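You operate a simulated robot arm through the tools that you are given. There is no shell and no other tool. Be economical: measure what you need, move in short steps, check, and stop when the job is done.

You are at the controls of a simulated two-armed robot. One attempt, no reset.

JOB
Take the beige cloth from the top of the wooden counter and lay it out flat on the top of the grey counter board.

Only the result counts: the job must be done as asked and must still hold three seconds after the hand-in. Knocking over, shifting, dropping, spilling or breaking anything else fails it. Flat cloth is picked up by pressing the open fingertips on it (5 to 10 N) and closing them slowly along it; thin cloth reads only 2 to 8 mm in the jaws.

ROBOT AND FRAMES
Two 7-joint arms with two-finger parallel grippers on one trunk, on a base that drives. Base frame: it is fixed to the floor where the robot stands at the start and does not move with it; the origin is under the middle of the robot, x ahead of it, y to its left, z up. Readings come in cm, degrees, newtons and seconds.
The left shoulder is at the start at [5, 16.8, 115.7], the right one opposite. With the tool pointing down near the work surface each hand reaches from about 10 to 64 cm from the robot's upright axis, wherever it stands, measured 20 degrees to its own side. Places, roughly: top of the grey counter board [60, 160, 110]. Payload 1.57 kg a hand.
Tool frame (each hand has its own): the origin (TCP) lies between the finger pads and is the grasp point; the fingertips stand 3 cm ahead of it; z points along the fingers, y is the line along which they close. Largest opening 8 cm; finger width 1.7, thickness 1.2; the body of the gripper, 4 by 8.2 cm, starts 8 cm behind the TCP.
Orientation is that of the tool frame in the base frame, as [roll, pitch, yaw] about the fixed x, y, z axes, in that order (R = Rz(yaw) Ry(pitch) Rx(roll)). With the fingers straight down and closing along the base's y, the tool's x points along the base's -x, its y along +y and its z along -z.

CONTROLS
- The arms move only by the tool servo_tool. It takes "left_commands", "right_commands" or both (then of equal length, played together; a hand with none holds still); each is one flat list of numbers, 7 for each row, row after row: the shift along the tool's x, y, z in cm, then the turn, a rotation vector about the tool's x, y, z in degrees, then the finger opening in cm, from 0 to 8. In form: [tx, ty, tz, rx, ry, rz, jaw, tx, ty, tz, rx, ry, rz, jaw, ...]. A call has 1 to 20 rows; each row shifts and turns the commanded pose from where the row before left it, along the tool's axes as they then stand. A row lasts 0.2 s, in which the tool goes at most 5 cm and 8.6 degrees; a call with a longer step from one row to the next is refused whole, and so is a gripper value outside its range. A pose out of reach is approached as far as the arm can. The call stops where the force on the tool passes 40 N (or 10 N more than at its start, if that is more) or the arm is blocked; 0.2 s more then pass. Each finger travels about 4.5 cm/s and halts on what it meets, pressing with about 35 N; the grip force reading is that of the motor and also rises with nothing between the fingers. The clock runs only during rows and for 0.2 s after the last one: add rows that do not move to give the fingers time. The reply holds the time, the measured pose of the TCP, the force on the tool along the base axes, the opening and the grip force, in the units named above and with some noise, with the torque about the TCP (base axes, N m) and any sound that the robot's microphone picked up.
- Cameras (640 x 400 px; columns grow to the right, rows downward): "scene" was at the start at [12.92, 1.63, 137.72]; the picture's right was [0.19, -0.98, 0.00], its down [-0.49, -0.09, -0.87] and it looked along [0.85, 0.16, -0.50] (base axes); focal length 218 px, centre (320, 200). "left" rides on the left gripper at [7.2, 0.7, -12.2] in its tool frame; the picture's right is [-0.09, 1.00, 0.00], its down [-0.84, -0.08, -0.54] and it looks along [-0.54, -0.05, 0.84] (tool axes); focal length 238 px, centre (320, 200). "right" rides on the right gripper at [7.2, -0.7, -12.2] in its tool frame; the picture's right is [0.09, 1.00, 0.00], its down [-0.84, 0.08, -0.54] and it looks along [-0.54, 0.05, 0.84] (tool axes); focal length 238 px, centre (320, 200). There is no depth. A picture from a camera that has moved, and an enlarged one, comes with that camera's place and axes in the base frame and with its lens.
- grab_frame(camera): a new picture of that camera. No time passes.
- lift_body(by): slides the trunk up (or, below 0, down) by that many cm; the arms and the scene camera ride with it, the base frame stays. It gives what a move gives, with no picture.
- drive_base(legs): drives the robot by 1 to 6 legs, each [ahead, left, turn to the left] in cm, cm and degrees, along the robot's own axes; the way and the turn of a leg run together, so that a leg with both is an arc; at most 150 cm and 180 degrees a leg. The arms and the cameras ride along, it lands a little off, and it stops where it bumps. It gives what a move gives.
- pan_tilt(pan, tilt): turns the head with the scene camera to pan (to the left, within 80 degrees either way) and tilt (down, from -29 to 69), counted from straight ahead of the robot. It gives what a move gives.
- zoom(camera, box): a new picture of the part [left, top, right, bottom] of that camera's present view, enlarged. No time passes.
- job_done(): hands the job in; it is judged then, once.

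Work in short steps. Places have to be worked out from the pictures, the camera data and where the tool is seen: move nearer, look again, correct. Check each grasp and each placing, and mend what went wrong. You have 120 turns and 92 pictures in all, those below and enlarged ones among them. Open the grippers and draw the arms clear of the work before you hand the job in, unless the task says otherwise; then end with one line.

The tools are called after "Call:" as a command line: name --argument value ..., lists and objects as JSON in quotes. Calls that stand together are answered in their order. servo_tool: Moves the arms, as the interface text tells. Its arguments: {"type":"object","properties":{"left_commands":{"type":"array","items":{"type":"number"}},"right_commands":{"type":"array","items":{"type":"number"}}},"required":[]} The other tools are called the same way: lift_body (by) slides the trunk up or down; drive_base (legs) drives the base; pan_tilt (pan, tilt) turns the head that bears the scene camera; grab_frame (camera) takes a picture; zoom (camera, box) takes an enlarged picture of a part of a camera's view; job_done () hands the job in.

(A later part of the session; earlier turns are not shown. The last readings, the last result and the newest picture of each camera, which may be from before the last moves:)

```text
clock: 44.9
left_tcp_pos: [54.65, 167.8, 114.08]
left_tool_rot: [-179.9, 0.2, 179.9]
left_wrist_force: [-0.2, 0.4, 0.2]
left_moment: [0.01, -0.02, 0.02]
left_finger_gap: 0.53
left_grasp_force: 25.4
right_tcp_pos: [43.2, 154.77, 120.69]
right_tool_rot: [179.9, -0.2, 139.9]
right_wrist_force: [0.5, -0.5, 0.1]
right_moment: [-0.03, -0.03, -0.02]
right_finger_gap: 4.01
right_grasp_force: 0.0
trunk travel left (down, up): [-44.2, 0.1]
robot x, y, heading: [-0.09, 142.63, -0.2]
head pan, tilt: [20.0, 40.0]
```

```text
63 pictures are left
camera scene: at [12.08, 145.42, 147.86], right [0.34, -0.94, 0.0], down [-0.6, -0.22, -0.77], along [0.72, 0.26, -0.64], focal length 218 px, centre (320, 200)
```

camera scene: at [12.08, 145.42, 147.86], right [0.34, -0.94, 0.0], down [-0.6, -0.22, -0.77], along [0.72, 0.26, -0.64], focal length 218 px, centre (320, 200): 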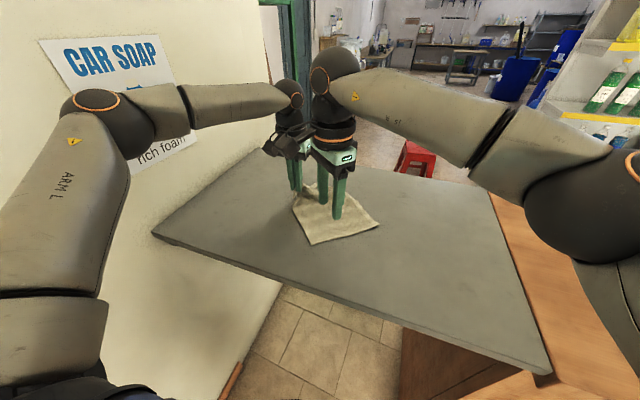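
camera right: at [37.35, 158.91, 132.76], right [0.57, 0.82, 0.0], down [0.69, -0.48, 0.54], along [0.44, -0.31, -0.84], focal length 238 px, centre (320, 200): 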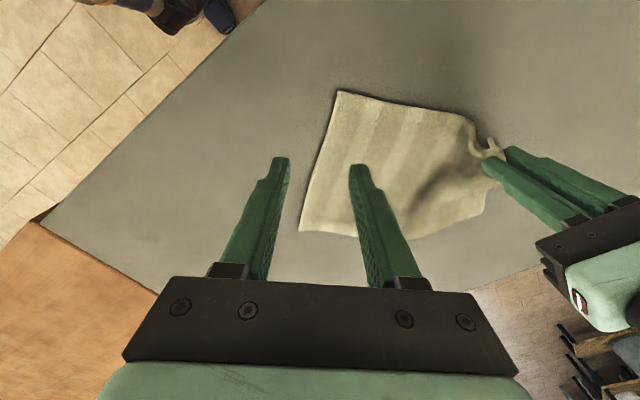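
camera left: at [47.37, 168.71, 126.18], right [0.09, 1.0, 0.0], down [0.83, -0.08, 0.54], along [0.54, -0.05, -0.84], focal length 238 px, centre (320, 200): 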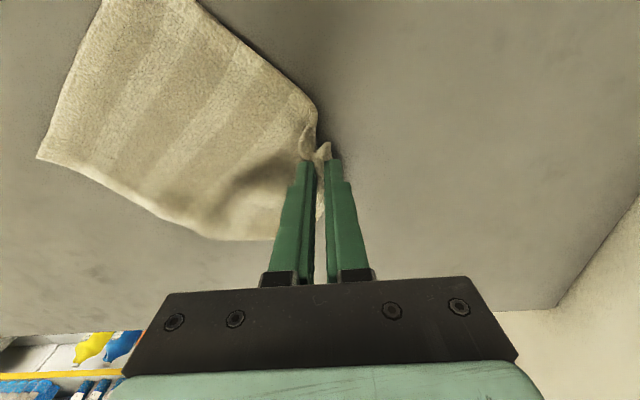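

A is at ≈(40.7,158.4), edge direction (.73,.69). Shift over it and lower to 115.

Call:
servo_tool --right_commands '[0, 0, 2, 0, 0, 0, 3.5, 1.3, 1.9, 2, 0, 0, 0, 3.5, 1.3, 1.9, 1.7, 0, 0, 0, 3.5, 0, 0, 0, 0, 0, 0, 3.5]'

Call:
grab_frame --camera "right"

```text
clock: 45.9
left_tcp_pos: [54.5, 167.85, 114.15]
left_tool_rot: [-179.9, 0.2, 179.8]
left_wrist_force: [0.1, 0.3, -0.2]
left_moment: [-0.02, 0.0, -0.01]
left_finger_gap: 0.54
left_grasp_force: 25.8
right_tcp_pos: [43.72, 158.07, 115.99]
right_tool_rot: [179.9, 0.0, 140.0]
right_wrist_force: [0.3, 0.2, -0.5]
right_moment: [0.01, 0.0, -0.01]
right_finger_gap: 3.52
right_grasp_force: 0.1
right hand out of reach, approached as far as the arm can: row 3
trunk travel left (down, up): [-44.2, 0.1]
robot x, y, heading: [-0.04, 142.39, -0.0]
head pan, tilt: [20.0, 40.0]
```

```text
62 pictures are left
camera right: at [37.82, 162.12, 128.18], right [0.57, 0.82, 0.0], down [0.69, -0.48, 0.54], along [0.44, -0.31, -0.84], focal length 238 px, centre (320, 200)
```

right: 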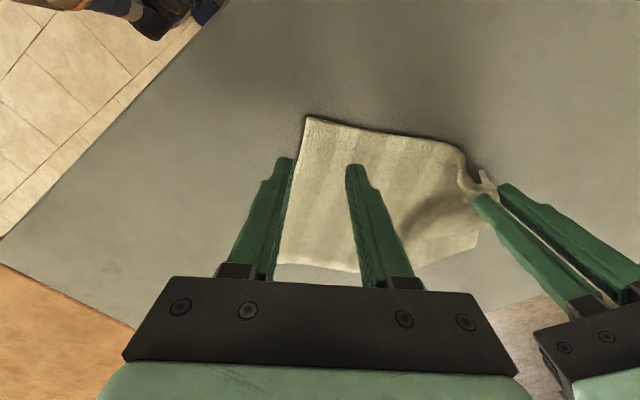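

Lower a little more and nudge toward the edge.

Call:
servo_tool --right_commands '[0, 0, 1.2, 0, 0, 0, 3.5, 0.6, 0.6, 0.3, 0, 0, 0, 3.5, 0.6, 0.6, 0, 0, 0, 0, 3.5, 0, 0, 0, 0, 0, 0, 3.5]'

Call:
grab_frame --camera "right"

```text
clock: 46.9
left_tcp_pos: [54.66, 167.61, 114.19]
left_tool_rot: [-179.9, 0.1, 179.9]
left_wrist_force: [-0.8, 0.0, -0.7]
left_moment: [0.02, -0.01, 0.01]
left_finger_gap: 0.58
left_grasp_force: 25.7
right_tcp_pos: [43.77, 157.78, 114.91]
right_tool_rot: [179.9, -0.2, 139.9]
right_wrist_force: [0.0, -0.6, -0.4]
right_moment: [-0.02, 0.03, 0.03]
right_finger_gap: 3.5
right_grasp_force: 0.0
right hand out of reach, approached as far as the arm can: row 2, 3
trunk travel left (down, up): [-44.2, 0.1]
robot x, y, heading: [0.27, 142.91, -0.2]
head pan, tilt: [20.0, 40.0]
```

```text
61 pictures are left
camera right: at [37.74, 162.01, 127.02], right [0.57, 0.82, 0.0], down [0.69, -0.48, 0.54], along [0.45, -0.31, -0.84], focal length 238 px, centre (320, 200)
```

right: 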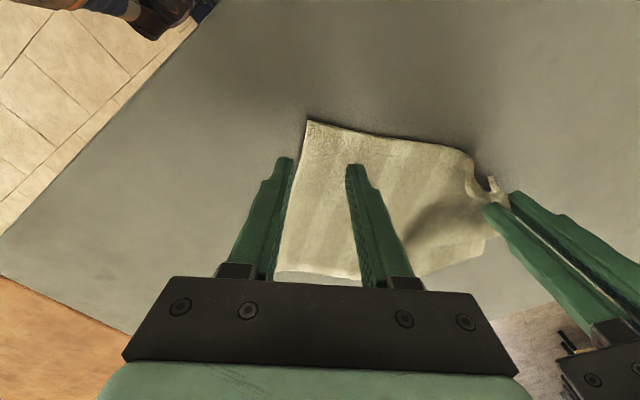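

Right arm is at its lateral limit. I move the left hand 2.5 cm right and the base 2.5 cm left, so H stays and the right gains reach.

Call:
servo_tool --left_commands '[0, -1.2, 0, 0, 0, 0, 0, 0, -1.3, 0, 0, 0, 0, 0]'

Call:
drive_base --legs '[[0, 2.5, 0]]'

Call:
grab_frame --camera "right"

```text
clock: 47.5
left_tcp_pos: [53.56, 165.92, 114.29]
left_tool_rot: [-179.9, 0.3, 179.9]
left_wrist_force: [0.4, -0.4, 0.0]
left_moment: [0.02, 0.04, -0.03]
left_finger_gap: 0.54
left_grasp_force: 25.4
left hand out of reach, approached as far as the arm can: row 1, 2
right_tcp_pos: [43.62, 157.87, 114.81]
right_tool_rot: [179.9, -0.1, 139.9]
right_wrist_force: [-0.5, -0.1, 0.4]
right_moment: [0.0, 0.01, 0.02]
right_finger_gap: 3.5
right_grasp_force: 0.0
trunk travel left (down, up): [-44.2, 0.1]
robot x, y, heading: [0.01, 142.8, -0.0]
head pan, tilt: [20.0, 40.0]
```

```text
clock: 48.3
left_tcp_pos: [53.58, 168.4, 114.17]
left_tool_rot: [-179.8, 0.1, 179.9]
left_wrist_force: [0.0, -0.8, 0.0]
left_moment: [0.02, 0.02, -0.01]
left_finger_gap: 0.52
left_grasp_force: 25.4
right_tcp_pos: [43.68, 160.42, 114.92]
right_tool_rot: [179.9, 0.0, 139.9]
right_wrist_force: [-0.3, 0.1, -0.4]
right_moment: [-0.01, -0.03, 0.01]
right_finger_gap: 3.47
right_grasp_force: 0.1
trunk travel left (down, up): [-44.2, 0.1]
robot x, y, heading: [0.19, 145.25, -0.4]
head pan, tilt: [20.0, 40.0]
```

```text
60 pictures are left
camera right: at [37.77, 164.58, 127.02], right [0.57, 0.82, 0.0], down [0.69, -0.48, 0.54], along [0.44, -0.31, -0.84], focal length 238 px, centre (320, 200)
```

right: 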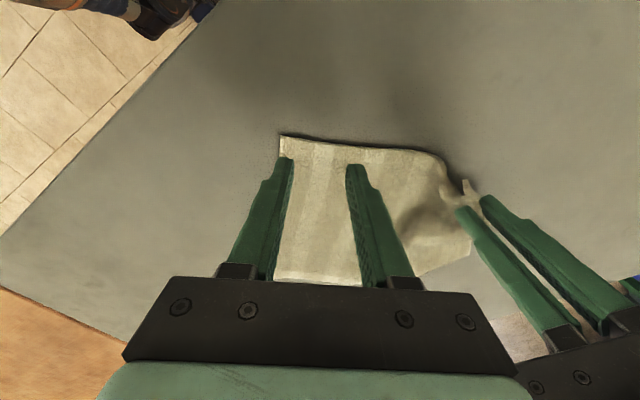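

Well placed now. Lower to contact.

Call:
servo_tool --right_commands '[0, 0, 0.5, 0, 0, 0, 3.5, 0, 0, 0.4, 0, 0, 0, 3.5, 0, 0, 0.4, 0, 0, 0, 3.5, 0, 0, 0.3, 0, 0, 0, 3.5, 0, 0, 0.2, 0, 0, 0, 3.5]'

```text
clock: 49.5
left_tcp_pos: [53.62, 168.26, 114.22]
left_tool_rot: [180.0, 0.2, 179.9]
left_wrist_force: [0.2, -0.5, -0.2]
left_moment: [0.04, 0.01, 0.04]
left_finger_gap: 0.55
left_grasp_force: 25.4
right_tcp_pos: [43.66, 160.4, 113.24]
right_tool_rot: [179.9, -0.1, 139.9]
right_wrist_force: [0.1, -0.6, 0.3]
right_moment: [0.0, 0.02, 0.01]
right_finger_gap: 3.51
right_grasp_force: 0.0
trunk travel left (down, up): [-44.2, 0.1]
robot x, y, heading: [0.14, 145.26, -0.2]
head pan, tilt: [20.0, 40.0]
```

No contact yet; continue in fine steps.

Call:
servo_tool --right_commands '[0, 0, 0.2, 0, 0, 0, 3.5, 0, 0, 0.2, 0, 0, 0, 3.5, 0, 0, 0.2, 0, 0, 0, 3.5]'

```text
clock: 50.3
left_tcp_pos: [53.58, 168.33, 114.32]
left_tool_rot: [-180.0, 0.2, 179.9]
left_wrist_force: [0.8, 0.0, 0.8]
left_moment: [0.02, 0.01, 0.01]
left_finger_gap: 0.55
left_grasp_force: 25.4
right_tcp_pos: [43.79, 160.33, 112.54]
right_tool_rot: [-180.0, 0.0, 139.9]
right_wrist_force: [0.0, 0.6, 0.6]
right_moment: [0.01, 0.03, 0.0]
right_finger_gap: 3.53
right_grasp_force: 0.1
trunk travel left (down, up): [-44.2, 0.1]
robot x, y, heading: [0.04, 145.03, -0.1]
head pan, tilt: [20.0, 40.0]
```

Call:
servo_tool --right_commands '[0, 0, 0.25, 0, 0, 0, 3.5, 0, 0, 0.25, 0, 0, 0, 3.5, 0, 0, 0.25, 0, 0, 0, 3.5]'

```text
clock: 51.1
left_tcp_pos: [53.68, 168.25, 114.25]
left_tool_rot: [-179.8, 0.2, 179.8]
left_wrist_force: [0.0, -0.1, -0.4]
left_moment: [0.0, 0.0, 0.0]
left_finger_gap: 0.55
left_grasp_force: 25.2
right_tcp_pos: [43.64, 160.5, 111.64]
right_tool_rot: [179.9, 0.0, 139.9]
right_wrist_force: [-0.2, -0.4, 0.6]
right_moment: [0.02, 0.03, -0.02]
right_finger_gap: 3.51
right_grasp_force: 0.0
trunk travel left (down, up): [-44.2, 0.1]
robot x, y, heading: [-0.14, 145.28, -0.1]
head pan, tilt: [20.0, 40.0]
```

Still free (tips ≈108.7). A picture before going further.

Call:
grab_frame --camera "right"

Call:
servo_tool --right_commands '[0, 0, 0.25, 0, 0, 0, 3.5, 0, 0, 0.25, 0, 0, 0, 3.5]'

```text
59 pictures are left
camera right: at [37.77, 164.5, 123.89], right [0.57, 0.82, 0.0], down [0.69, -0.48, 0.54], along [0.45, -0.31, -0.84], focal length 238 px, centre (320, 200)
```

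right: 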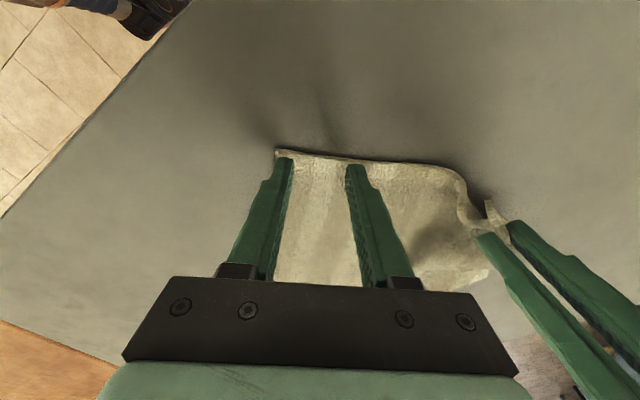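

```text
clock: 51.7
left_tcp_pos: [53.61, 168.43, 114.33]
left_tool_rot: [-179.8, 0.2, 179.8]
left_wrist_force: [1.0, -0.1, 0.2]
left_moment: [0.01, 0.0, 0.01]
left_finger_gap: 0.55
left_grasp_force: 25.6
right_tcp_pos: [43.51, 160.34, 111.13]
right_tool_rot: [179.9, -0.1, 139.9]
right_wrist_force: [0.6, 0.2, 0.1]
right_moment: [0.02, -0.02, -0.01]
right_finger_gap: 3.52
right_grasp_force: 0.0
trunk travel left (down, up): [-44.2, 0.1]
robot x, y, heading: [-0.19, 145.37, -0.2]
head pan, tilt: [20.0, 40.0]
```

Call:
servo_tool --right_commands '[-0.3, 0.2, 0.25, 0, 0, 0, 3.5, -0.3, 0.2, 0.2, 0, 0, 0, 3.5, 0, 0, 0.2, 0, 0, 0, 3.5]'

Call:
zoom --camera "right" --box '[220, 100, 460, 250]'

```text
clock: 52.5
left_tcp_pos: [53.54, 168.26, 114.25]
left_tool_rot: [-180.0, 0.2, 179.9]
left_wrist_force: [0.1, 0.2, -0.5]
left_moment: [-0.01, 0.0, -0.01]
left_finger_gap: 0.54
left_grasp_force: 25.4
right_tcp_pos: [44.36, 160.34, 110.43]
right_tool_rot: [179.9, -0.1, 139.9]
right_wrist_force: [-0.3, -0.4, -0.2]
right_moment: [-0.03, 0.01, 0.03]
right_finger_gap: 3.53
right_grasp_force: 0.1
trunk travel left (down, up): [-44.2, 0.1]
robot x, y, heading: [0.32, 145.18, -0.2]
head pan, tilt: [20.0, 40.0]
```

```text
2.67 times, centred on (340, 175) of right
camera zoom: at [38.48, 164.52, 122.71], right [0.57, 0.82, 0.0], down [0.69, -0.48, 0.54], along [0.45, -0.31, -0.84], focal length 636 px, centre (267, 267)
```

zoom: 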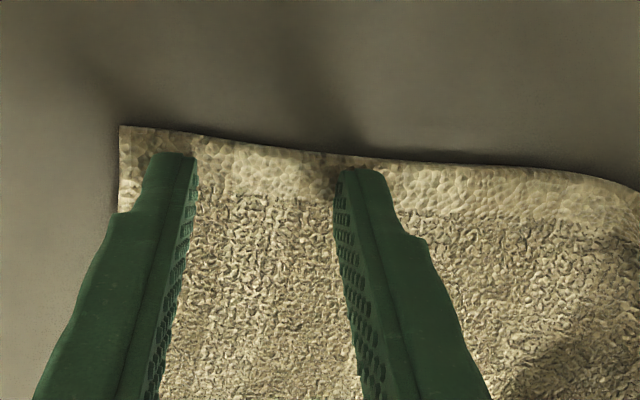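

Nearly touching. Fine steps.

Call:
servo_tool --right_commands '[-0.1, 0, 0.15, 0, 0, 0, 3.5, 0, 0, 0.15, 0, 0, 0, 3.5, 0, 0, 0.1, 0, 0, 0, 3.5]'

```text
clock: 53.3
left_tcp_pos: [53.66, 168.34, 114.36]
left_tool_rot: [-179.9, 0.3, 179.8]
left_wrist_force: [-0.3, 0.5, 0.6]
left_moment: [-0.03, -0.03, 0.0]
left_finger_gap: 0.54
left_grasp_force: 25.5
right_tcp_pos: [44.45, 160.28, 110.09]
right_tool_rot: [179.7, 0.0, 139.8]
right_wrist_force: [-0.6, 1.8, 13.8]
right_moment: [-0.06, 0.06, 0.03]
right_finger_gap: 3.53
right_grasp_force: 0.0
trunk travel left (down, up): [-44.2, 0.1]
robot x, y, heading: [0.2, 145.29, -0.2]
head pan, tilt: [20.0, 40.0]
```

Contact: board top ≈107.1. Ease and close slowly.

Call:
servo_tool --right_commands '[0, 0, -0.1, 0, 0, 0, 3.5, 0, 0, 0, 0, 0, 0, 3.2, 0, 0, 0, 0, 0, 0, 2.9, 0, 0, 0, 0, 0, 0, 2.6, 0, 0, 0, 0, 0, 0, 2.3, 0, 0, 0, 0, 0, 0, 2, 0, 0, 0, 0, 0, 0, 1.7, 0, 0, 0, 0, 0, 0, 1.4, 0, 0, 0, 0, 0, 0, 1.1, 0, 0, 0, 0, 0, 0, 0.8, 0, 0, 0, 0, 0, 0, 0.5, 0, 0, 0, 0, 0, 0, 0.2, 0, 0, 0, 0, 0, 0, 0, 0, 0, 0, 0, 0, 0, 0]'

Call:
grab_frame --camera "right"

```text
clock: 56.3
left_tcp_pos: [53.52, 168.33, 114.31]
left_tool_rot: [-179.9, 0.3, 179.9]
left_wrist_force: [0.9, -0.2, 0.2]
left_moment: [0.01, 0.02, -0.03]
left_finger_gap: 0.54
left_grasp_force: 25.7
right_tcp_pos: [44.45, 160.07, 110.23]
right_tool_rot: [179.7, 0.0, 139.8]
right_wrist_force: [-0.4, -0.9, 12.3]
right_moment: [-0.1, 0.02, 0.01]
right_finger_gap: 0.36
right_grasp_force: 24.2
trunk travel left (down, up): [-44.2, 0.1]
robot x, y, heading: [-0.08, 144.81, -0.1]
head pan, tilt: [20.0, 40.0]
```

```text
57 pictures are left
camera right: at [38.52, 164.3, 122.41], right [0.57, 0.82, 0.0], down [0.69, -0.48, 0.54], along [0.45, -0.31, -0.84], focal length 238 px, centre (320, 200)
```

right: 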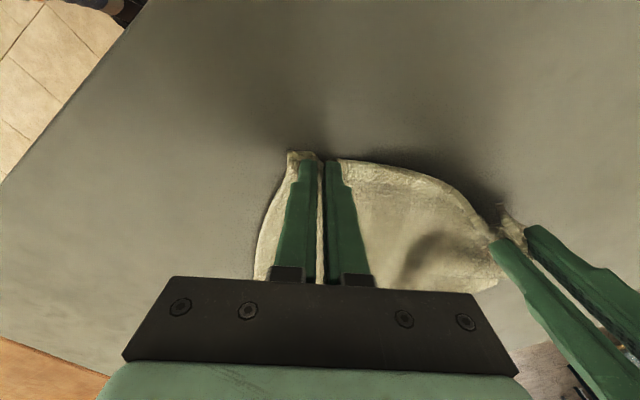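

Both hands hold edge H–A again. Lift both while moving to a symmetric position in front of the robot (first half).

Call:
servo_tool --left_commands '[1.35, -1.55, -2.27, 0, 0, 0, 0, 1.35, -1.55, -2.27, 0, 0, 0, 0, 1.35, -1.55, -2.27, 0, 0, 0, 0, 1.35, -1.55, -2.27, 0, 0, 0, 0, 1.35, -1.55, -2.27, 0, 0, 0, 0]' --right_commands '[-1.11, -2.02, -2.68, 0, 0, -4, 0, -0.97, -2.09, -2.68, 0, 0, -4, 0, -0.82, -2.15, -2.68, 0, 0, -4, 0, -0.67, -2.2, -2.68, 0, 0, -4, 0, -0.51, -2.25, -2.68, 0, 0, -4, 0]'

Call:
grab_frame --camera "scene"

```text
clock: 57.5
left_tcp_pos: [46.63, 161.86, 124.68]
left_tool_rot: [-179.9, 0.3, -180.0]
left_wrist_force: [0.0, -0.2, -0.6]
left_moment: [0.0, -0.04, -0.01]
left_finger_gap: 0.56
left_grasp_force: 25.4
left hand out of reach, approached as far as the arm can: row 5
right_tcp_pos: [42.35, 148.88, 123.51]
right_tool_rot: [179.9, 0.1, 159.8]
right_wrist_force: [-0.8, 0.1, 0.1]
right_moment: [-0.03, 0.02, -0.05]
right_finger_gap: 0.31
right_grasp_force: 24.2
trunk travel left (down, up): [-44.2, 0.1]
robot x, y, heading: [0.09, 145.09, 0.2]
head pan, tilt: [20.0, 40.0]
```

```text
56 pictures are left
camera scene: at [12.06, 147.89, 147.86], right [0.34, -0.94, 0.0], down [-0.6, -0.22, -0.77], along [0.72, 0.26, -0.64], focal length 218 px, centre (320, 200)
```

scene: 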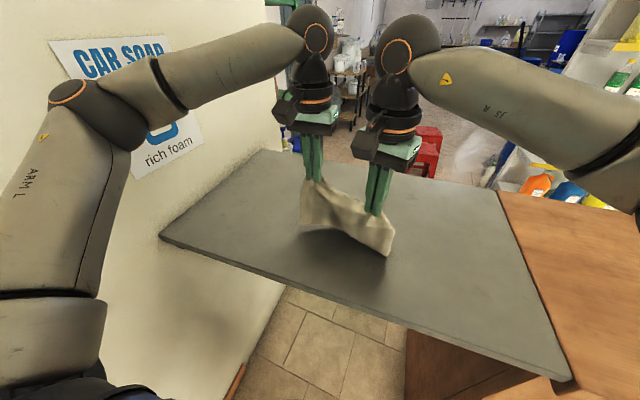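

Cloth hangs between the hands again. Finish moving to x≈38, symmetric, hands level at ≈128 (board is at 107).

Call:
servo_tool --left_commands '[1.72, -1.72, -0.66, 0, 0, 0, 0, 1.72, -1.72, -0.66, 0, 0, 0, 0, 1.72, -1.72, -0.66, 0, 0, 0, 0, 1.72, -1.72, -0.66, 0, 0, 0, 0, 1.72, -1.72, -0.66, 0, 0, 0, 0]' --right_commands '[0.04, -2.4, -0.9, 0, 0, -4, 0, 0.21, -2.39, -0.9, 0, 0, -4, 0, 0.38, -2.37, -0.9, 0, 0, -4, 0, 0.54, -2.34, -0.9, 0, 0, -4, 0, 0.7, -2.3, -0.9, 0, 0, -4, 0]'

Call:
pan_tilt --pan 0 --tilt 40

Call:
grab_frame --camera "scene"

Call:
grab_frame --camera "left"

```text
clock: 58.5
left_tcp_pos: [41.45, 158.2, 126.79]
left_tool_rot: [-178.5, 0.4, 179.0]
left_wrist_force: [-3.0, -18.3, 0.0]
left_moment: [-0.55, 0.14, -0.11]
left_finger_gap: 0.32
left_grasp_force: 24.5
left hand out of reach, approached as far as the arm can: row 1, 2, 3, 4, 5
right_tcp_pos: [38.84, 141.0, 127.06]
right_tool_rot: [178.1, 0.2, 176.0]
right_wrist_force: [3.6, 17.0, -0.1]
right_moment: [0.56, -0.13, 0.06]
right_finger_gap: 0.35
right_grasp_force: 24.3
trunk travel left (down, up): [-44.2, 0.1]
robot x, y, heading: [0.27, 144.99, -0.2]
head pan, tilt: [20.0, 40.0]
stopped in row 5 (left hand): the force on the tool passed its limit (the readings are from after the stop); the commanded pose is now the measured one
```

```text
clock: 59.4
left_tcp_pos: [41.57, 158.34, 126.78]
left_tool_rot: [-178.4, 0.4, 179.2]
left_wrist_force: [-3.0, -22.4, 0.7]
left_moment: [-0.72, 0.1, -0.13]
left_finger_gap: 0.31
left_grasp_force: 24.2
right_tcp_pos: [38.88, 141.03, 127.13]
right_tool_rot: [178.1, 0.2, 175.9]
right_wrist_force: [3.8, 22.4, -0.7]
right_moment: [0.7, -0.11, 0.13]
right_finger_gap: 0.36
right_grasp_force: 24.3
trunk travel left (down, up): [-44.2, 0.1]
robot x, y, heading: [0.15, 145.24, -0.2]
head pan, tilt: [0.0, 40.0]
```

```text
55 pictures are left
camera scene: at [12.59, 145.03, 147.86], right [0.0, -1.0, 0.0], down [-0.64, 0.0, -0.77], along [0.77, 0.0, -0.64], focal length 218 px, centre (320, 200)
```

scene: 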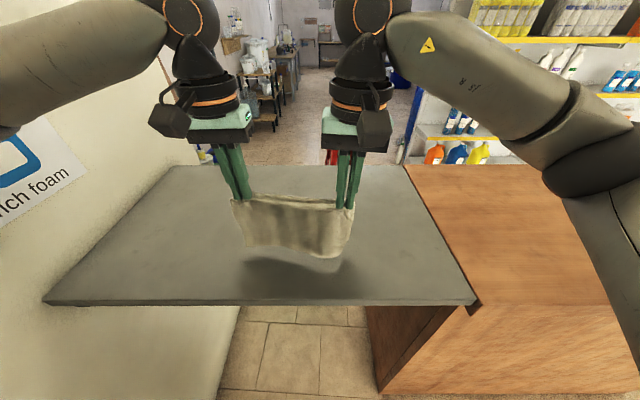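

```text
54 pictures are left
camera left: at [34.29, 159.56, 138.82], right [0.11, 0.99, -0.03], down [0.83, -0.07, 0.55], along [0.55, -0.08, -0.83], focal length 238 px, centre (320, 200)
```

left: 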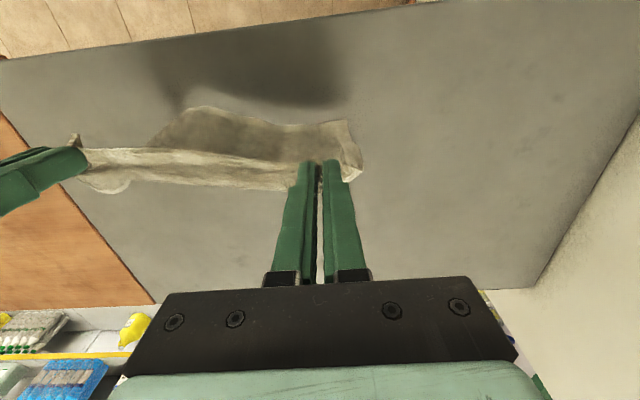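

Cloth hangs straight with good spread but tension 22 N. Ease by bringing the right hand in 1.1 cm and level in x.

Call:
servo_tool --right_commands '[-1, 0.5, 0, 0, 0, 0, 0, -1, 0.5, 0, 0, 0, -4, 0, -0.6, 0.3, 0, 0, 0, 0, 0]'

Call:
grab_frame --camera "scene"

```text
clock: 60.1
left_tcp_pos: [41.6, 158.58, 126.85]
left_tool_rot: [-178.9, 0.6, 179.5]
left_wrist_force: [-0.9, -6.1, 0.2]
left_moment: [-0.18, 0.03, -0.04]
left_finger_gap: 0.3
left_grasp_force: 24.2
right_tcp_pos: [41.65, 141.94, 126.95]
right_tool_rot: [178.6, 0.2, 179.9]
right_wrist_force: [-0.8, 6.9, 0.0]
right_moment: [0.2, -0.01, -0.02]
right_finger_gap: 0.3
right_grasp_force: 23.8
trunk travel left (down, up): [-44.2, 0.1]
robot x, y, heading: [-0.25, 145.24, -0.1]
head pan, tilt: [0.0, 40.0]
```

```text
53 pictures are left
camera scene: at [12.6, 145.05, 147.86], right [0.0, -1.0, 0.0], down [-0.64, 0.0, -0.77], along [0.77, 0.0, -0.64], focal length 218 px, centre (320, 200)
```

scene: 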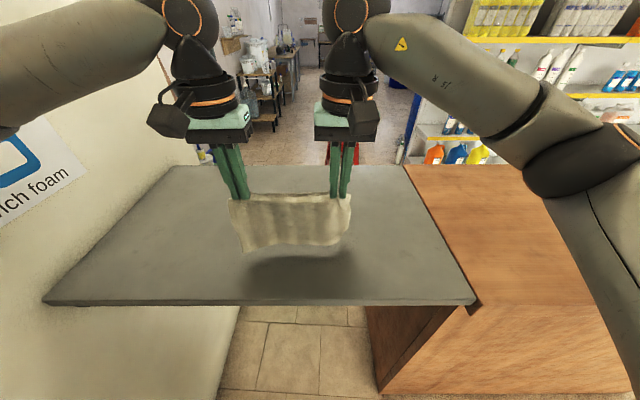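

Now lay forward: bottom edge lands near x≈38, hands swing forward and down. First part.

Call:
servo_tool --left_commands '[-0.5, 0, 1, 0, 0, 0, 0, -1.5, 0, 1, 0, 0, 0, 0, -1.6, 0, 1.2, 0, 0, 0, 0, -1.6, 0, 1.5, 0, 0, 0, 0, -1.6, 0, 1.7, 0, 0, 0, 0]' --right_commands '[-0.5, 0, 1, 0, 0, 0, 0, -1.5, 0, 1, 0, 0, 0, 0, -1.6, 0, 1.2, 0, 0, 0, 0, -1.6, 0, 1.5, 0, 0, 0, 0, -1.6, 0, 1.7, 0, 0, 0, 0]'

Call:
grab_frame --camera "scene"

```text
clock: 61.4
left_tcp_pos: [46.23, 159.92, 121.42]
left_tool_rot: [-178.4, 0.5, 179.2]
left_wrist_force: [3.2, -24.1, -1.8]
left_moment: [-0.75, -0.05, -0.16]
left_finger_gap: 0.34
left_grasp_force: 24.4
left hand out of reach, approached as far as the arm can: row 2, 3, 4, 5
right_tcp_pos: [48.32, 142.46, 120.73]
right_tool_rot: [178.2, 0.1, 180.0]
right_wrist_force: [-2.6, 24.9, -0.1]
right_moment: [0.77, 0.11, 0.12]
right_finger_gap: 0.37
right_grasp_force: 24.3
trunk travel left (down, up): [-44.2, 0.1]
robot x, y, heading: [0.04, 145.24, -0.0]
head pan, tilt: [0.0, 40.0]
```

```text
52 pictures are left
camera scene: at [12.69, 145.06, 147.85], right [0.0, -1.0, 0.0], down [-0.64, 0.0, -0.77], along [0.77, 0.0, -0.64], focal length 218 px, centre (320, 200)
```

scene: 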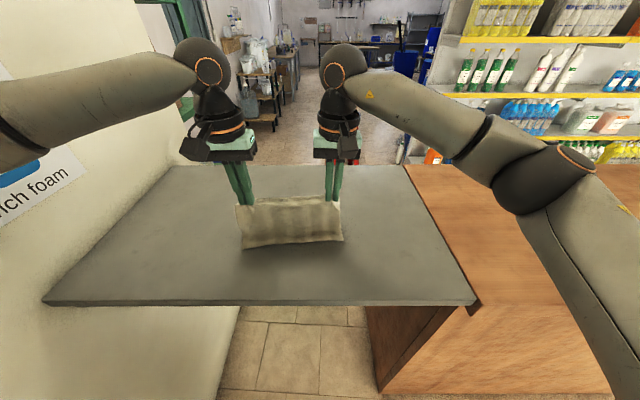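

Left lags at this height (reach). Level the hands, ease tension and lower 3.5 cm; then the base can roll forward to continue the lay.

Call:
servo_tool --left_commands '[0, 0, 1.2, 0, 0, 0, 0, 0, 0, 1.2, 0, 0, 0, 0, 0, 0, 1.2, 0, 0, 0, 0]' --right_commands '[0.6, 0.4, 1, 0, 0, 0, 0, 0.6, 0.4, 1, 0, 0, 0, 0, 0.6, 0.3, 1, 0, 0, 0, 0]'

Call:
drive_base --legs '[[4, 0, 0]]'

Call:
grab_frame --camera "scene"

```text
clock: 62.1
left_tcp_pos: [46.35, 160.24, 117.98]
left_tool_rot: [-178.9, 0.5, 179.5]
left_wrist_force: [0.3, -10.1, -1.1]
left_moment: [-0.29, -0.02, -0.06]
left_finger_gap: 0.3
left_grasp_force: 24.3
right_tcp_pos: [46.65, 143.27, 117.72]
right_tool_rot: [178.6, 0.4, 179.7]
right_wrist_force: [-1.2, 10.3, 0.2]
right_moment: [0.32, 0.0, 0.06]
right_finger_gap: 0.31
right_grasp_force: 24.0
trunk travel left (down, up): [-44.2, 0.1]
robot x, y, heading: [-0.24, 145.2, -0.3]
head pan, tilt: [0.0, 40.0]
```

```text
clock: 63.0
left_tcp_pos: [50.46, 160.11, 117.85]
left_tool_rot: [-178.9, 0.4, 179.5]
left_wrist_force: [0.9, -7.3, -1.0]
left_moment: [-0.24, 0.04, -0.09]
left_finger_gap: 0.32
left_grasp_force: 24.1
right_tcp_pos: [50.8, 143.37, 117.76]
right_tool_rot: [178.6, 0.2, 179.7]
right_wrist_force: [0.5, 8.4, -0.1]
right_moment: [0.21, 0.04, -0.05]
right_finger_gap: 0.36
right_grasp_force: 24.3
trunk travel left (down, up): [-44.2, 0.1]
robot x, y, heading: [4.01, 145.16, -0.2]
head pan, tilt: [0.0, 40.0]
```

```text
51 pictures are left
camera scene: at [16.78, 145.04, 147.85], right [0.0, -1.0, 0.0], down [-0.64, 0.0, -0.77], along [0.77, 0.0, -0.64], focal length 218 px, centre (320, 200)
```

scene: 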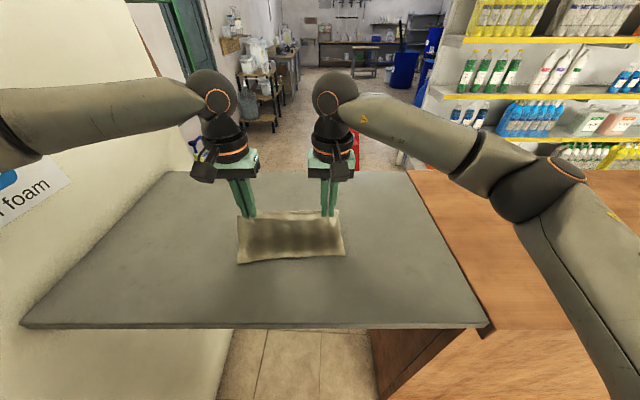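

Near edge lies at x≈44.5 and stays. Lower hands by 5 cm moving forward 3.

Call:
servo_tool --left_commands '[-0.3, 0, 1.2, 0, 0, 0, 0, -0.7, 0, 1.2, 0, 0, 0, 0, -0.9, 0, 1, 0, 0, 0, 0, -1, 0, 0.8, 0, 0, 0, 0, -1, 0, 0.7, 0, 0, 0, 0]' --right_commands '[-0.3, 0, 1.2, 0, 0, 0, 0, -0.7, 0, 1.2, 0, 0, 0, 0, -0.9, 0, 1, 0, 0, 0, 0, -1, 0, 0.8, 0, 0, 0, 0, -1, 0, 0.7, 0, 0, 0, 0]'

Call:
grab_frame --camera "scene"

```text
clock: 64.2
left_tcp_pos: [52.72, 161.39, 113.31]
left_tool_rot: [-178.2, 0.8, 179.2]
left_wrist_force: [2.1, -25.5, -0.7]
left_moment: [-0.76, -0.07, -0.1]
left_finger_gap: 0.34
left_grasp_force: 24.3
left hand out of reach, approached as far as the arm can: row 3, 4, 5
right_tcp_pos: [54.48, 143.97, 112.92]
right_tool_rot: [178.2, 0.1, -179.9]
right_wrist_force: [-3.4, 25.5, 2.0]
right_moment: [0.74, 0.09, 0.14]
right_finger_gap: 0.36
right_grasp_force: 24.4
trunk travel left (down, up): [-44.2, 0.1]
robot x, y, heading: [3.96, 145.24, 0.1]
head pan, tilt: [0.0, 40.0]
```

```text
50 pictures are left
camera scene: at [16.65, 145.06, 147.86], right [0.0, -1.0, 0.0], down [-0.64, 0.0, -0.77], along [0.77, 0.0, -0.64], focal length 218 px, centre (320, 200)
```

scene: 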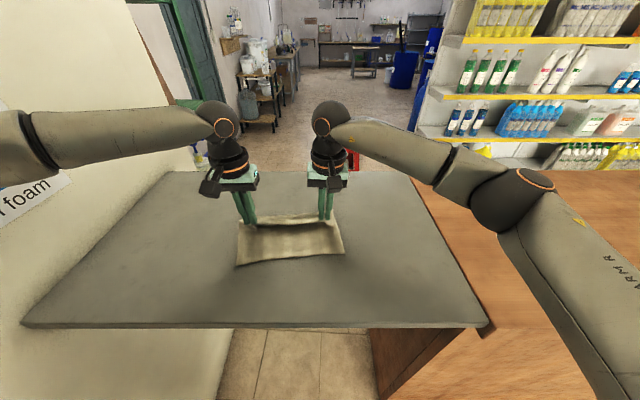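

Again tension from the left drifting out; correct the right hand, lower slightly, then roll forward 5 cm.

Call:
servo_tool --left_commands '[0, 0, 0.7, 0, 0, 0, 0, 0, 0, 0.8, 0, 0, 0, 0]' --right_commands '[0.8, 0.5, 0.6, 0, 0, 0, 0, 0.8, 0.5, 0.6, 0, 0, 0, 0]'

Call:
drive_base --legs '[[4.5, 0, 0]]'

Call:
grab_frame --camera "scene"

Call:
grab_frame --camera "left"

```text
clock: 64.8
left_tcp_pos: [52.49, 161.8, 111.8]
left_tool_rot: [-178.7, 0.7, 179.5]
left_wrist_force: [0.3, -16.8, 0.1]
left_moment: [-0.51, -0.01, -0.08]
left_finger_gap: 0.32
left_grasp_force: 24.1
right_tcp_pos: [53.2, 144.52, 111.63]
right_tool_rot: [178.4, 0.3, 179.8]
right_wrist_force: [-0.4, 16.7, 0.3]
right_moment: [0.54, 0.03, 0.05]
right_finger_gap: 0.34
right_grasp_force: 24.9
trunk travel left (down, up): [-44.2, 0.1]
robot x, y, heading: [4.26, 144.91, -0.1]
head pan, tilt: [0.0, 40.0]
```

```text
clock: 65.7
left_tcp_pos: [56.98, 161.78, 111.77]
left_tool_rot: [-178.8, 0.5, 179.4]
left_wrist_force: [0.9, -15.3, 0.4]
left_moment: [-0.47, 0.01, -0.07]
left_finger_gap: 0.33
left_grasp_force: 24.1
right_tcp_pos: [57.61, 144.61, 111.61]
right_tool_rot: [178.5, 0.2, 179.8]
right_wrist_force: [-0.4, 16.0, 1.0]
right_moment: [0.49, 0.04, 0.05]
right_finger_gap: 0.36
right_grasp_force: 24.1
trunk travel left (down, up): [-44.2, 0.1]
robot x, y, heading: [8.47, 144.85, -0.2]
head pan, tilt: [0.0, 40.0]
```

```text
49 pictures are left
camera scene: at [21.22, 145.03, 147.84], right [0.0, -1.0, 0.0], down [-0.64, 0.0, -0.77], along [0.77, 0.0, -0.64], focal length 218 px, centre (320, 200)
```

scene: 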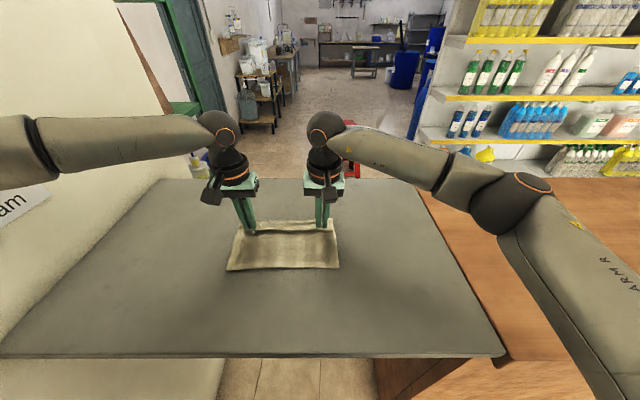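

```text
48 pictures are left
camera left: at [49.73, 162.95, 123.82], right [0.1, 0.99, -0.02], down [0.83, -0.07, 0.55], along [0.55, -0.07, -0.83], focal length 238 px, centre (320, 200)
```

left: 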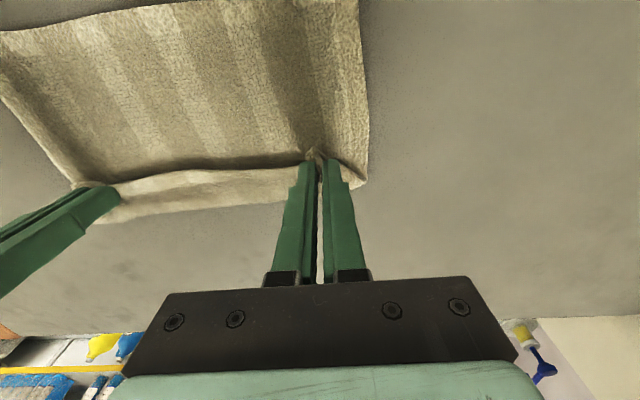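

Nearly laid. Zoom to check the near edge and slack.

Call:
zoom --camera "scene" --box '[180, 170, 400, 310]'

Call:
grab_frame --camera "right"

```text
2.86 times, centred on (290, 240) of scene
camera zoom: at [21.22, 145.03, 147.84], right [0.0, -1.0, 0.0], down [-0.64, 0.0, -0.77], along [0.77, 0.0, -0.64], focal length 622 px, centre (406, 86)
```

zoom: 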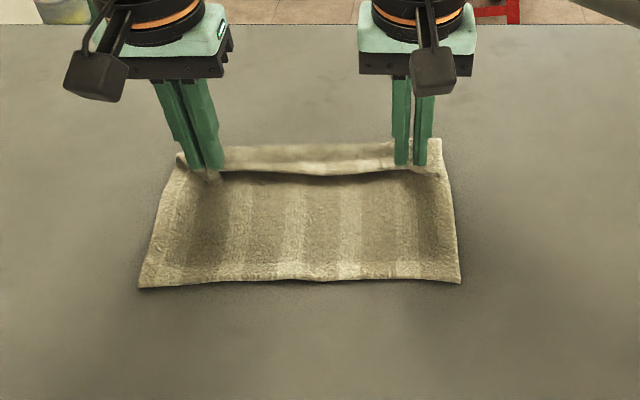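

```text
46 pictures are left
camera right: at [50.45, 143.63, 123.65], right [-0.09, 1.0, 0.03], down [0.83, 0.06, 0.55], along [0.54, 0.07, -0.84], focal length 238 px, centre (320, 200)
```

right: 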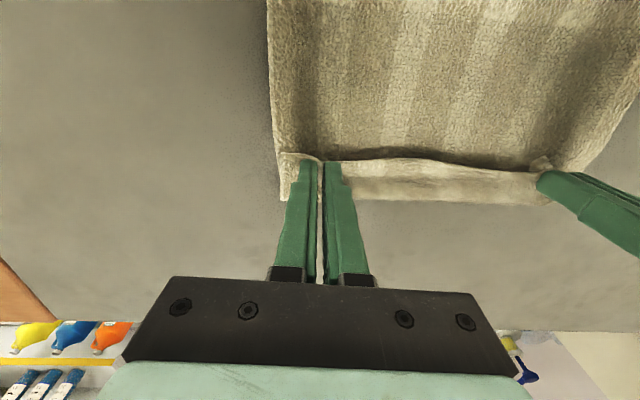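

Very good. Pull forward 2 cm more to take slack, then lower to the surface.

Call:
drive_base --legs '[[2, 0, 0]]'

Call:
servo_tool --left_commands '[0, 0, 0.5, 0, 0, 0, 0, 0, 0, 0.5, 0, 0, 0, 0, 0, 0, 0.3, 0, 0, 0, 0]' --right_commands '[0, 0, 0.5, 0, 0, 0, 0, 0, 0, 0.4, 0, 0, 0, 0, 0, 0, 0.3, 0, 0, 0, 0]'

Call:
zoom --camera "scene" --box '[180, 170, 400, 310]'

```text
clock: 66.5
left_tcp_pos: [59.05, 161.64, 111.72]
left_tool_rot: [-178.7, 0.6, 179.4]
left_wrist_force: [0.8, -11.4, -0.3]
left_moment: [-0.39, 0.0, -0.05]
left_finger_gap: 0.33
left_grasp_force: 24.1
right_tcp_pos: [59.49, 144.75, 111.51]
right_tool_rot: [178.2, 0.3, 179.9]
right_wrist_force: [-0.5, 11.7, 0.5]
right_moment: [0.39, 0.06, 0.01]
right_finger_gap: 0.33
right_grasp_force: 24.2
trunk travel left (down, up): [-44.2, 0.1]
robot x, y, heading: [10.47, 144.89, 0.0]
head pan, tilt: [0.0, 40.0]
```

```text
clock: 67.3
left_tcp_pos: [58.72, 161.6, 111.02]
left_tool_rot: [-178.4, 0.9, 179.3]
left_wrist_force: [1.0, -9.7, 14.2]
left_moment: [-0.31, -0.05, -0.08]
left_finger_gap: 0.31
left_grasp_force: 24.4
right_tcp_pos: [59.38, 144.91, 110.52]
right_tool_rot: [178.1, 0.5, 179.9]
right_wrist_force: [1.7, 8.8, 3.8]
right_moment: [0.24, -0.04, 0.0]
right_finger_gap: 0.32
right_grasp_force: 24.2
trunk travel left (down, up): [-44.2, 0.1]
robot x, y, heading: [10.59, 145.37, -0.3]
head pan, tilt: [0.0, 40.0]
```

```text
2.86 times, centred on (290, 240) of scene
camera zoom: at [22.87, 144.97, 147.91], right [0.0, -1.0, 0.0], down [-0.64, 0.0, -0.77], along [0.77, 0.0, -0.64], focal length 622 px, centre (406, 86)
```

zoom: 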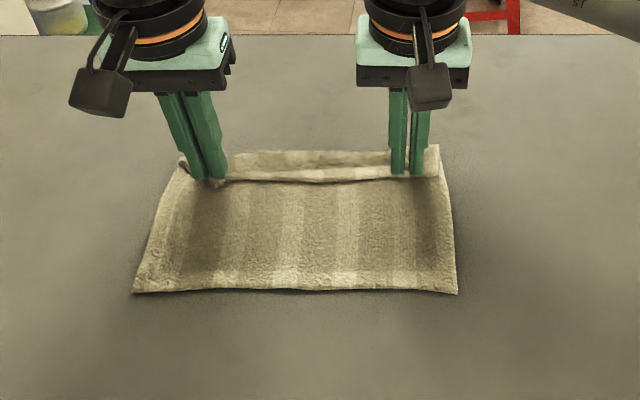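

Both tips are down. Open slowly so the fingers spread the pinched folds.

Call:
servo_tool --left_commands '[0, 0, 0, 0, 0, 0, 0.5, 0, 0, 0, 0, 0, 0, 0.8, 0, 0, 0, 0, 0, 0, 1.1, 0, 0, 0, 0, 0, 0, 1.4, 0, 0, 0, 0, 0, 0, 1.7, 0, 0, 0, 0, 0, 0, 2, 0, 0, 0, 0, 0, 0, 2.3, 0, 0, 0, 0, 0, 0, 2.6, 0, 0, 0, 0, 0, 0, 2.9, 0, 0, 0, 0, 0, 0, 3.2, 0, 0, 0, 0, 0, 0, 3.5]' --right_commands '[0, 0, 0.1, 0, 0, 0, 0.5, 0, 0, 0, 0, 0, 0, 0.8, 0, 0, 0, 0, 0, 0, 1.1, 0, 0, 0, 0, 0, 0, 1.4, 0, 0, 0, 0, 0, 0, 1.7, 0, 0, 0, 0, 0, 0, 2, 0, 0, 0, 0, 0, 0, 2.3, 0, 0, 0, 0, 0, 0, 2.6, 0, 0, 0, 0, 0, 0, 2.9, 0, 0, 0, 0, 0, 0, 3.2, 0, 0, 0, 0, 0, 0, 3.5]'

Call:
grab_frame --camera "left"

Call:
grab_frame --camera "right"

```text
clock: 69.7
left_tcp_pos: [58.44, 161.83, 110.65]
left_tool_rot: [-178.5, 0.7, 179.4]
left_wrist_force: [0.6, -1.0, 1.4]
left_moment: [0.03, 0.01, -0.01]
left_finger_gap: 3.48
left_grasp_force: 0.1
right_tcp_pos: [59.33, 144.84, 110.36]
right_tool_rot: [178.2, 0.5, 180.0]
right_wrist_force: [-0.2, 5.4, 19.4]
right_moment: [-0.05, -0.09, 0.04]
right_finger_gap: 2.38
right_grasp_force: 0.1
trunk travel left (down, up): [-44.2, 0.1]
robot x, y, heading: [10.31, 145.05, -0.2]
head pan, tilt: [0.0, 40.0]
```

```text
44 pictures are left
camera left: at [51.22, 163.07, 122.68], right [0.1, 0.99, -0.02], down [0.83, -0.07, 0.55], along [0.55, -0.08, -0.83], focal length 238 px, centre (320, 200)
```

left: 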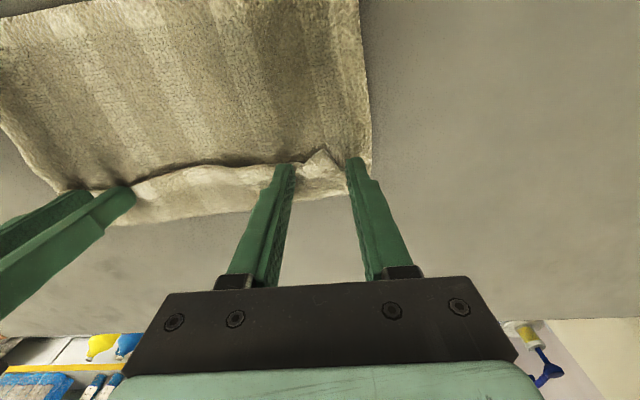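

```text
43 pictures are left
camera right: at [52.09, 143.84, 122.52], right [-0.09, 1.0, 0.03], down [0.83, 0.06, 0.55], along [0.55, 0.08, -0.83], focal length 238 px, centre (320, 200)
```

right: 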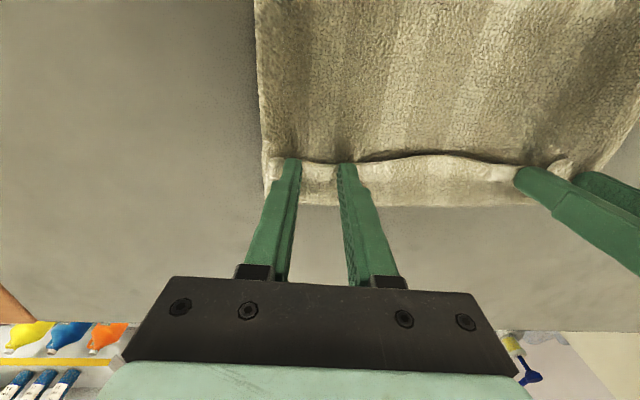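

Released. Lift both hands straight up and look.

Call:
servo_tool --left_commands '[0, 0, -0.3, 0, 0, 0, 3.5, 0, 0, -0.7, 0, 0, 0, 3.5, 0, 0, -1.5, 0, 0, 0, 3.5, 0, 0, -2, 0, 0, 0, 3.5, 0, 0, -2, 0, 0, 0, 3.5]' --right_commands '[0, 0, -0.3, 0, 0, 0, 2.4, 0, 0, -0.7, 0, 0, 0, 2.4, 0, 0, -1.5, 0, 0, 0, 2.4, 0, 0, -2, 0, 0, 0, 2.4, 0, 0, -2, 0, 0, 0, 2.4]'

Call:
zoom --camera "scene" --box '[180, 170, 400, 310]'

Call:
grab_frame --camera "left"

Call:
grab_frame --camera "right"

```text
clock: 70.9
left_tcp_pos: [58.83, 161.86, 117.05]
left_tool_rot: [-178.7, 0.7, 179.2]
left_wrist_force: [0.3, -0.2, -0.3]
left_moment: [-0.02, -0.03, 0.01]
left_finger_gap: 3.52
left_grasp_force: 0.0
right_tcp_pos: [59.5, 144.37, 116.8]
right_tool_rot: [178.3, 0.4, 179.9]
right_wrist_force: [-0.4, -0.6, -0.5]
right_moment: [0.02, -0.02, 0.01]
right_finger_gap: 2.42
right_grasp_force: 0.0
trunk travel left (down, up): [-44.2, 0.1]
robot x, y, heading: [10.75, 145.19, 0.0]
head pan, tilt: [0.0, 40.0]
```

```text
2.86 times, centred on (290, 240) of scene
camera zoom: at [22.98, 145.03, 147.86], right [0.0, -1.0, 0.0], down [-0.64, 0.0, -0.77], along [0.77, 0.0, -0.64], focal length 622 px, centre (406, 86)
```

zoom: 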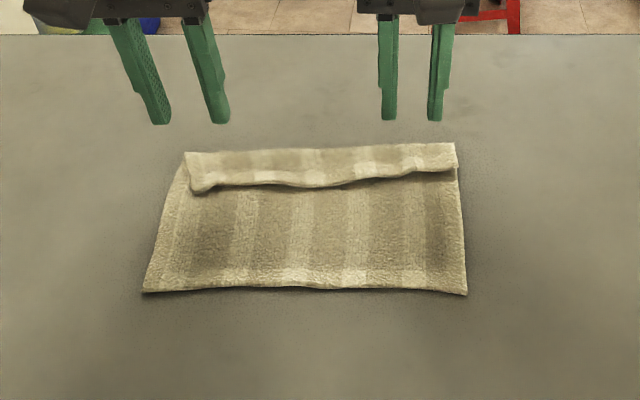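

```text
41 pictures are left
camera left: at [51.47, 163.09, 129.08], right [0.1, 0.99, -0.02], down [0.83, -0.07, 0.55], along [0.55, -0.08, -0.83], focal length 238 px, centre (320, 200)
```

left: 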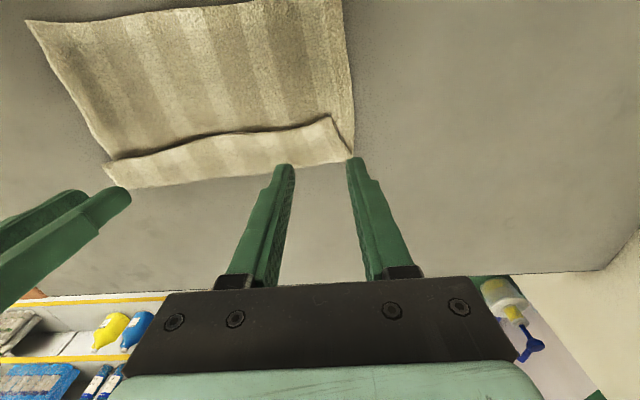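

```text
40 pictures are left
camera right: at [52.31, 143.49, 128.86], right [-0.09, 1.0, 0.03], down [0.83, 0.06, 0.55], along [0.55, 0.07, -0.84], focal length 238 px, centre (320, 200)
```

right: 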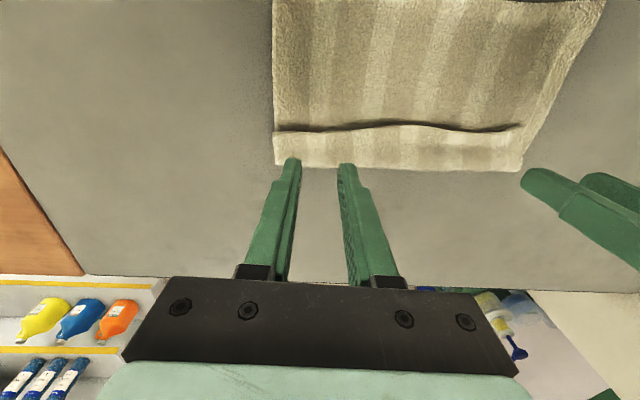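

The far hem (≈3–4 cm) is folded back on top. I'll unroll it by pressing on the flap and dragging it forward, with the hands tilted forward for reach. First tilt above the flap.

Call:
servo_tool --left_commands '[0, -2, 0, 0, 0, 0, 3, 0, -1.9, 0, 0, 0, 0, 3, 0, 0, 0, 0, -8, 0, 3, 0, 0, 0, 0, -8, 0, 3, 0, 0, 0, 0, -8, 0, 3, 0, 0, 0, 0, -8, 0, 3]' --right_commands '[0, 0.3, 0, 0, 0, 0, 3, 0, 0.3, 0, 0, 0, 0, 3, 0, 0, 0, 0, -8, 0, 3, 0, 0, 0, 0, -8, 0, 3, 0, 0, 0, 0, -8, 0, 3, 0, 0, 0, 0, -8, 0, 3]'

Call:
grab_frame --camera "scene"

Call:
grab_frame --camera "right"

```text
clock: 72.3
left_tcp_pos: [57.21, 159.86, 117.17]
left_tool_rot: [-178.3, 32.7, -179.8]
left_wrist_force: [0.8, -0.3, -0.4]
left_moment: [0.02, 0.02, 0.02]
left_finger_gap: 3.01
left_grasp_force: 0.0
left hand out of reach, approached as far as the arm can: row 1, 2
right_tcp_pos: [59.45, 145.06, 116.89]
right_tool_rot: [177.9, 32.4, 178.7]
right_wrist_force: [0.1, 0.0, -0.2]
right_moment: [0.0, 0.01, -0.04]
right_finger_gap: 3.02
right_grasp_force: 0.0
trunk travel left (down, up): [-44.2, 0.1]
robot x, y, heading: [10.17, 145.14, -0.1]
head pan, tilt: [0.0, 40.0]
```

```text
39 pictures are left
camera scene: at [22.97, 145.02, 147.87], right [0.0, -1.0, 0.0], down [-0.64, 0.0, -0.77], along [0.77, 0.0, -0.64], focal length 218 px, centre (320, 200)
```

scene: 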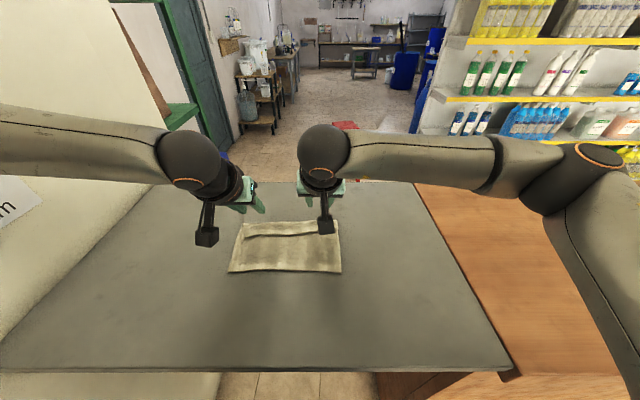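

```text
38 pictures are left
camera right: at [46.88, 144.34, 123.28], right [-0.08, 1.0, -0.02], down [0.41, 0.05, 0.91], along [0.91, 0.06, -0.42], focal length 238 px, centre (320, 200)
```

right: 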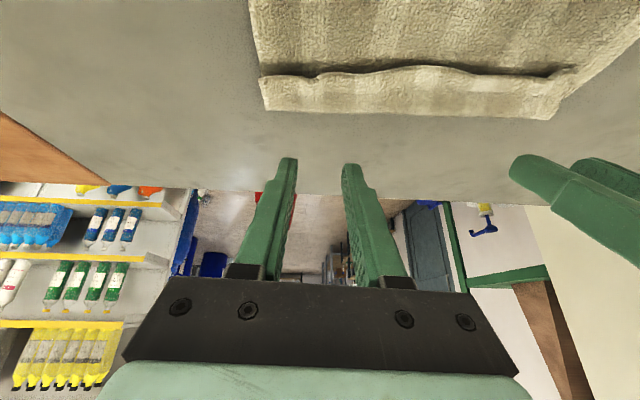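

Now lower toward the flap (vertical in base frame), left slightly forward.

Call:
servo_tool --left_commands '[0.45, 0, 1.43, 0, 0, 0, 3, 0.45, 0, 1.43, 0, 0, 0, 3, 0.45, 0, 1.43, 0, 0, 0, 3, 0.45, 0, 1.43, 0, 0, 0, 3, 0, 0, 0, 0, 0, 0, 3]' --right_commands '[0.77, 0, 1.23, 0, 0, 0, 3, 0.77, 0, 1.23, 0, 0, 0, 3, 0.77, 0, 1.23, 0, 0, 0, 3, 0.77, 0, 1.23, 0, 0, 0, 3, 0, 0, 0, 0, 0, 0, 3]'

Call:
zoom --camera "scene" --box '[180, 170, 400, 310]'

Call:
grab_frame --camera "right"

```text
clock: 73.5
left_tcp_pos: [58.68, 159.82, 111.24]
left_tool_rot: [-178.3, 32.6, -179.7]
left_wrist_force: [0.2, -0.8, -0.1]
left_moment: [-0.05, 0.01, 0.02]
left_finger_gap: 2.98
left_grasp_force: 0.0
right_tcp_pos: [59.4, 145.2, 110.92]
right_tool_rot: [177.8, 32.3, 178.8]
right_wrist_force: [0.0, 0.8, 0.0]
right_moment: [0.02, 0.03, -0.02]
right_finger_gap: 3.02
right_grasp_force: 0.0
trunk travel left (down, up): [-44.2, 0.1]
robot x, y, heading: [10.52, 145.07, -0.0]
head pan, tilt: [0.0, 40.0]
```

```text
2.86 times, centred on (290, 240) of scene
camera zoom: at [23.0, 145.02, 147.87], right [0.0, -1.0, 0.0], down [-0.64, 0.0, -0.77], along [0.77, 0.0, -0.64], focal length 622 px, centre (406, 86)
```

zoom: 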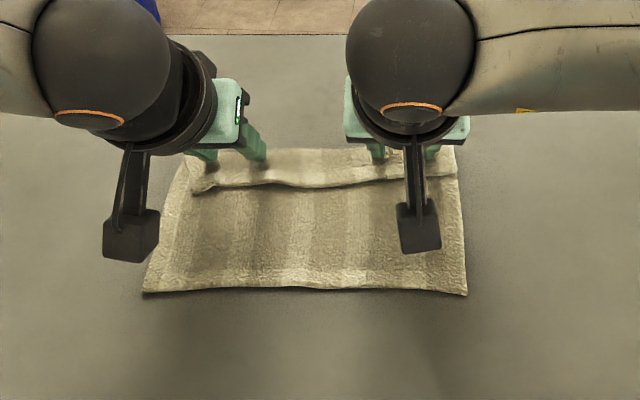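

```text
36 pictures are left
camera right: at [46.88, 144.44, 117.38], right [-0.08, 1.0, -0.02], down [0.42, 0.05, 0.91], along [0.91, 0.06, -0.42], focal length 238 px, centre (320, 200)
```

right: 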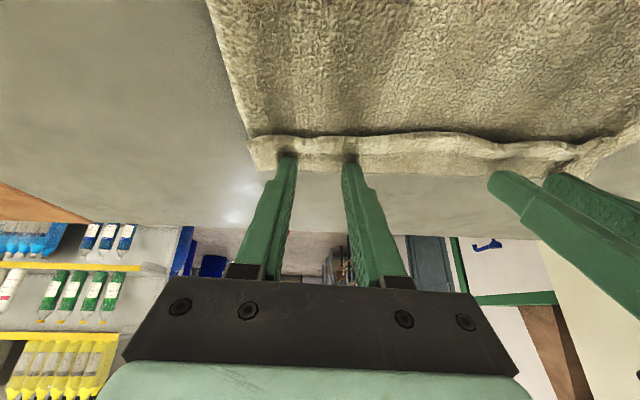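

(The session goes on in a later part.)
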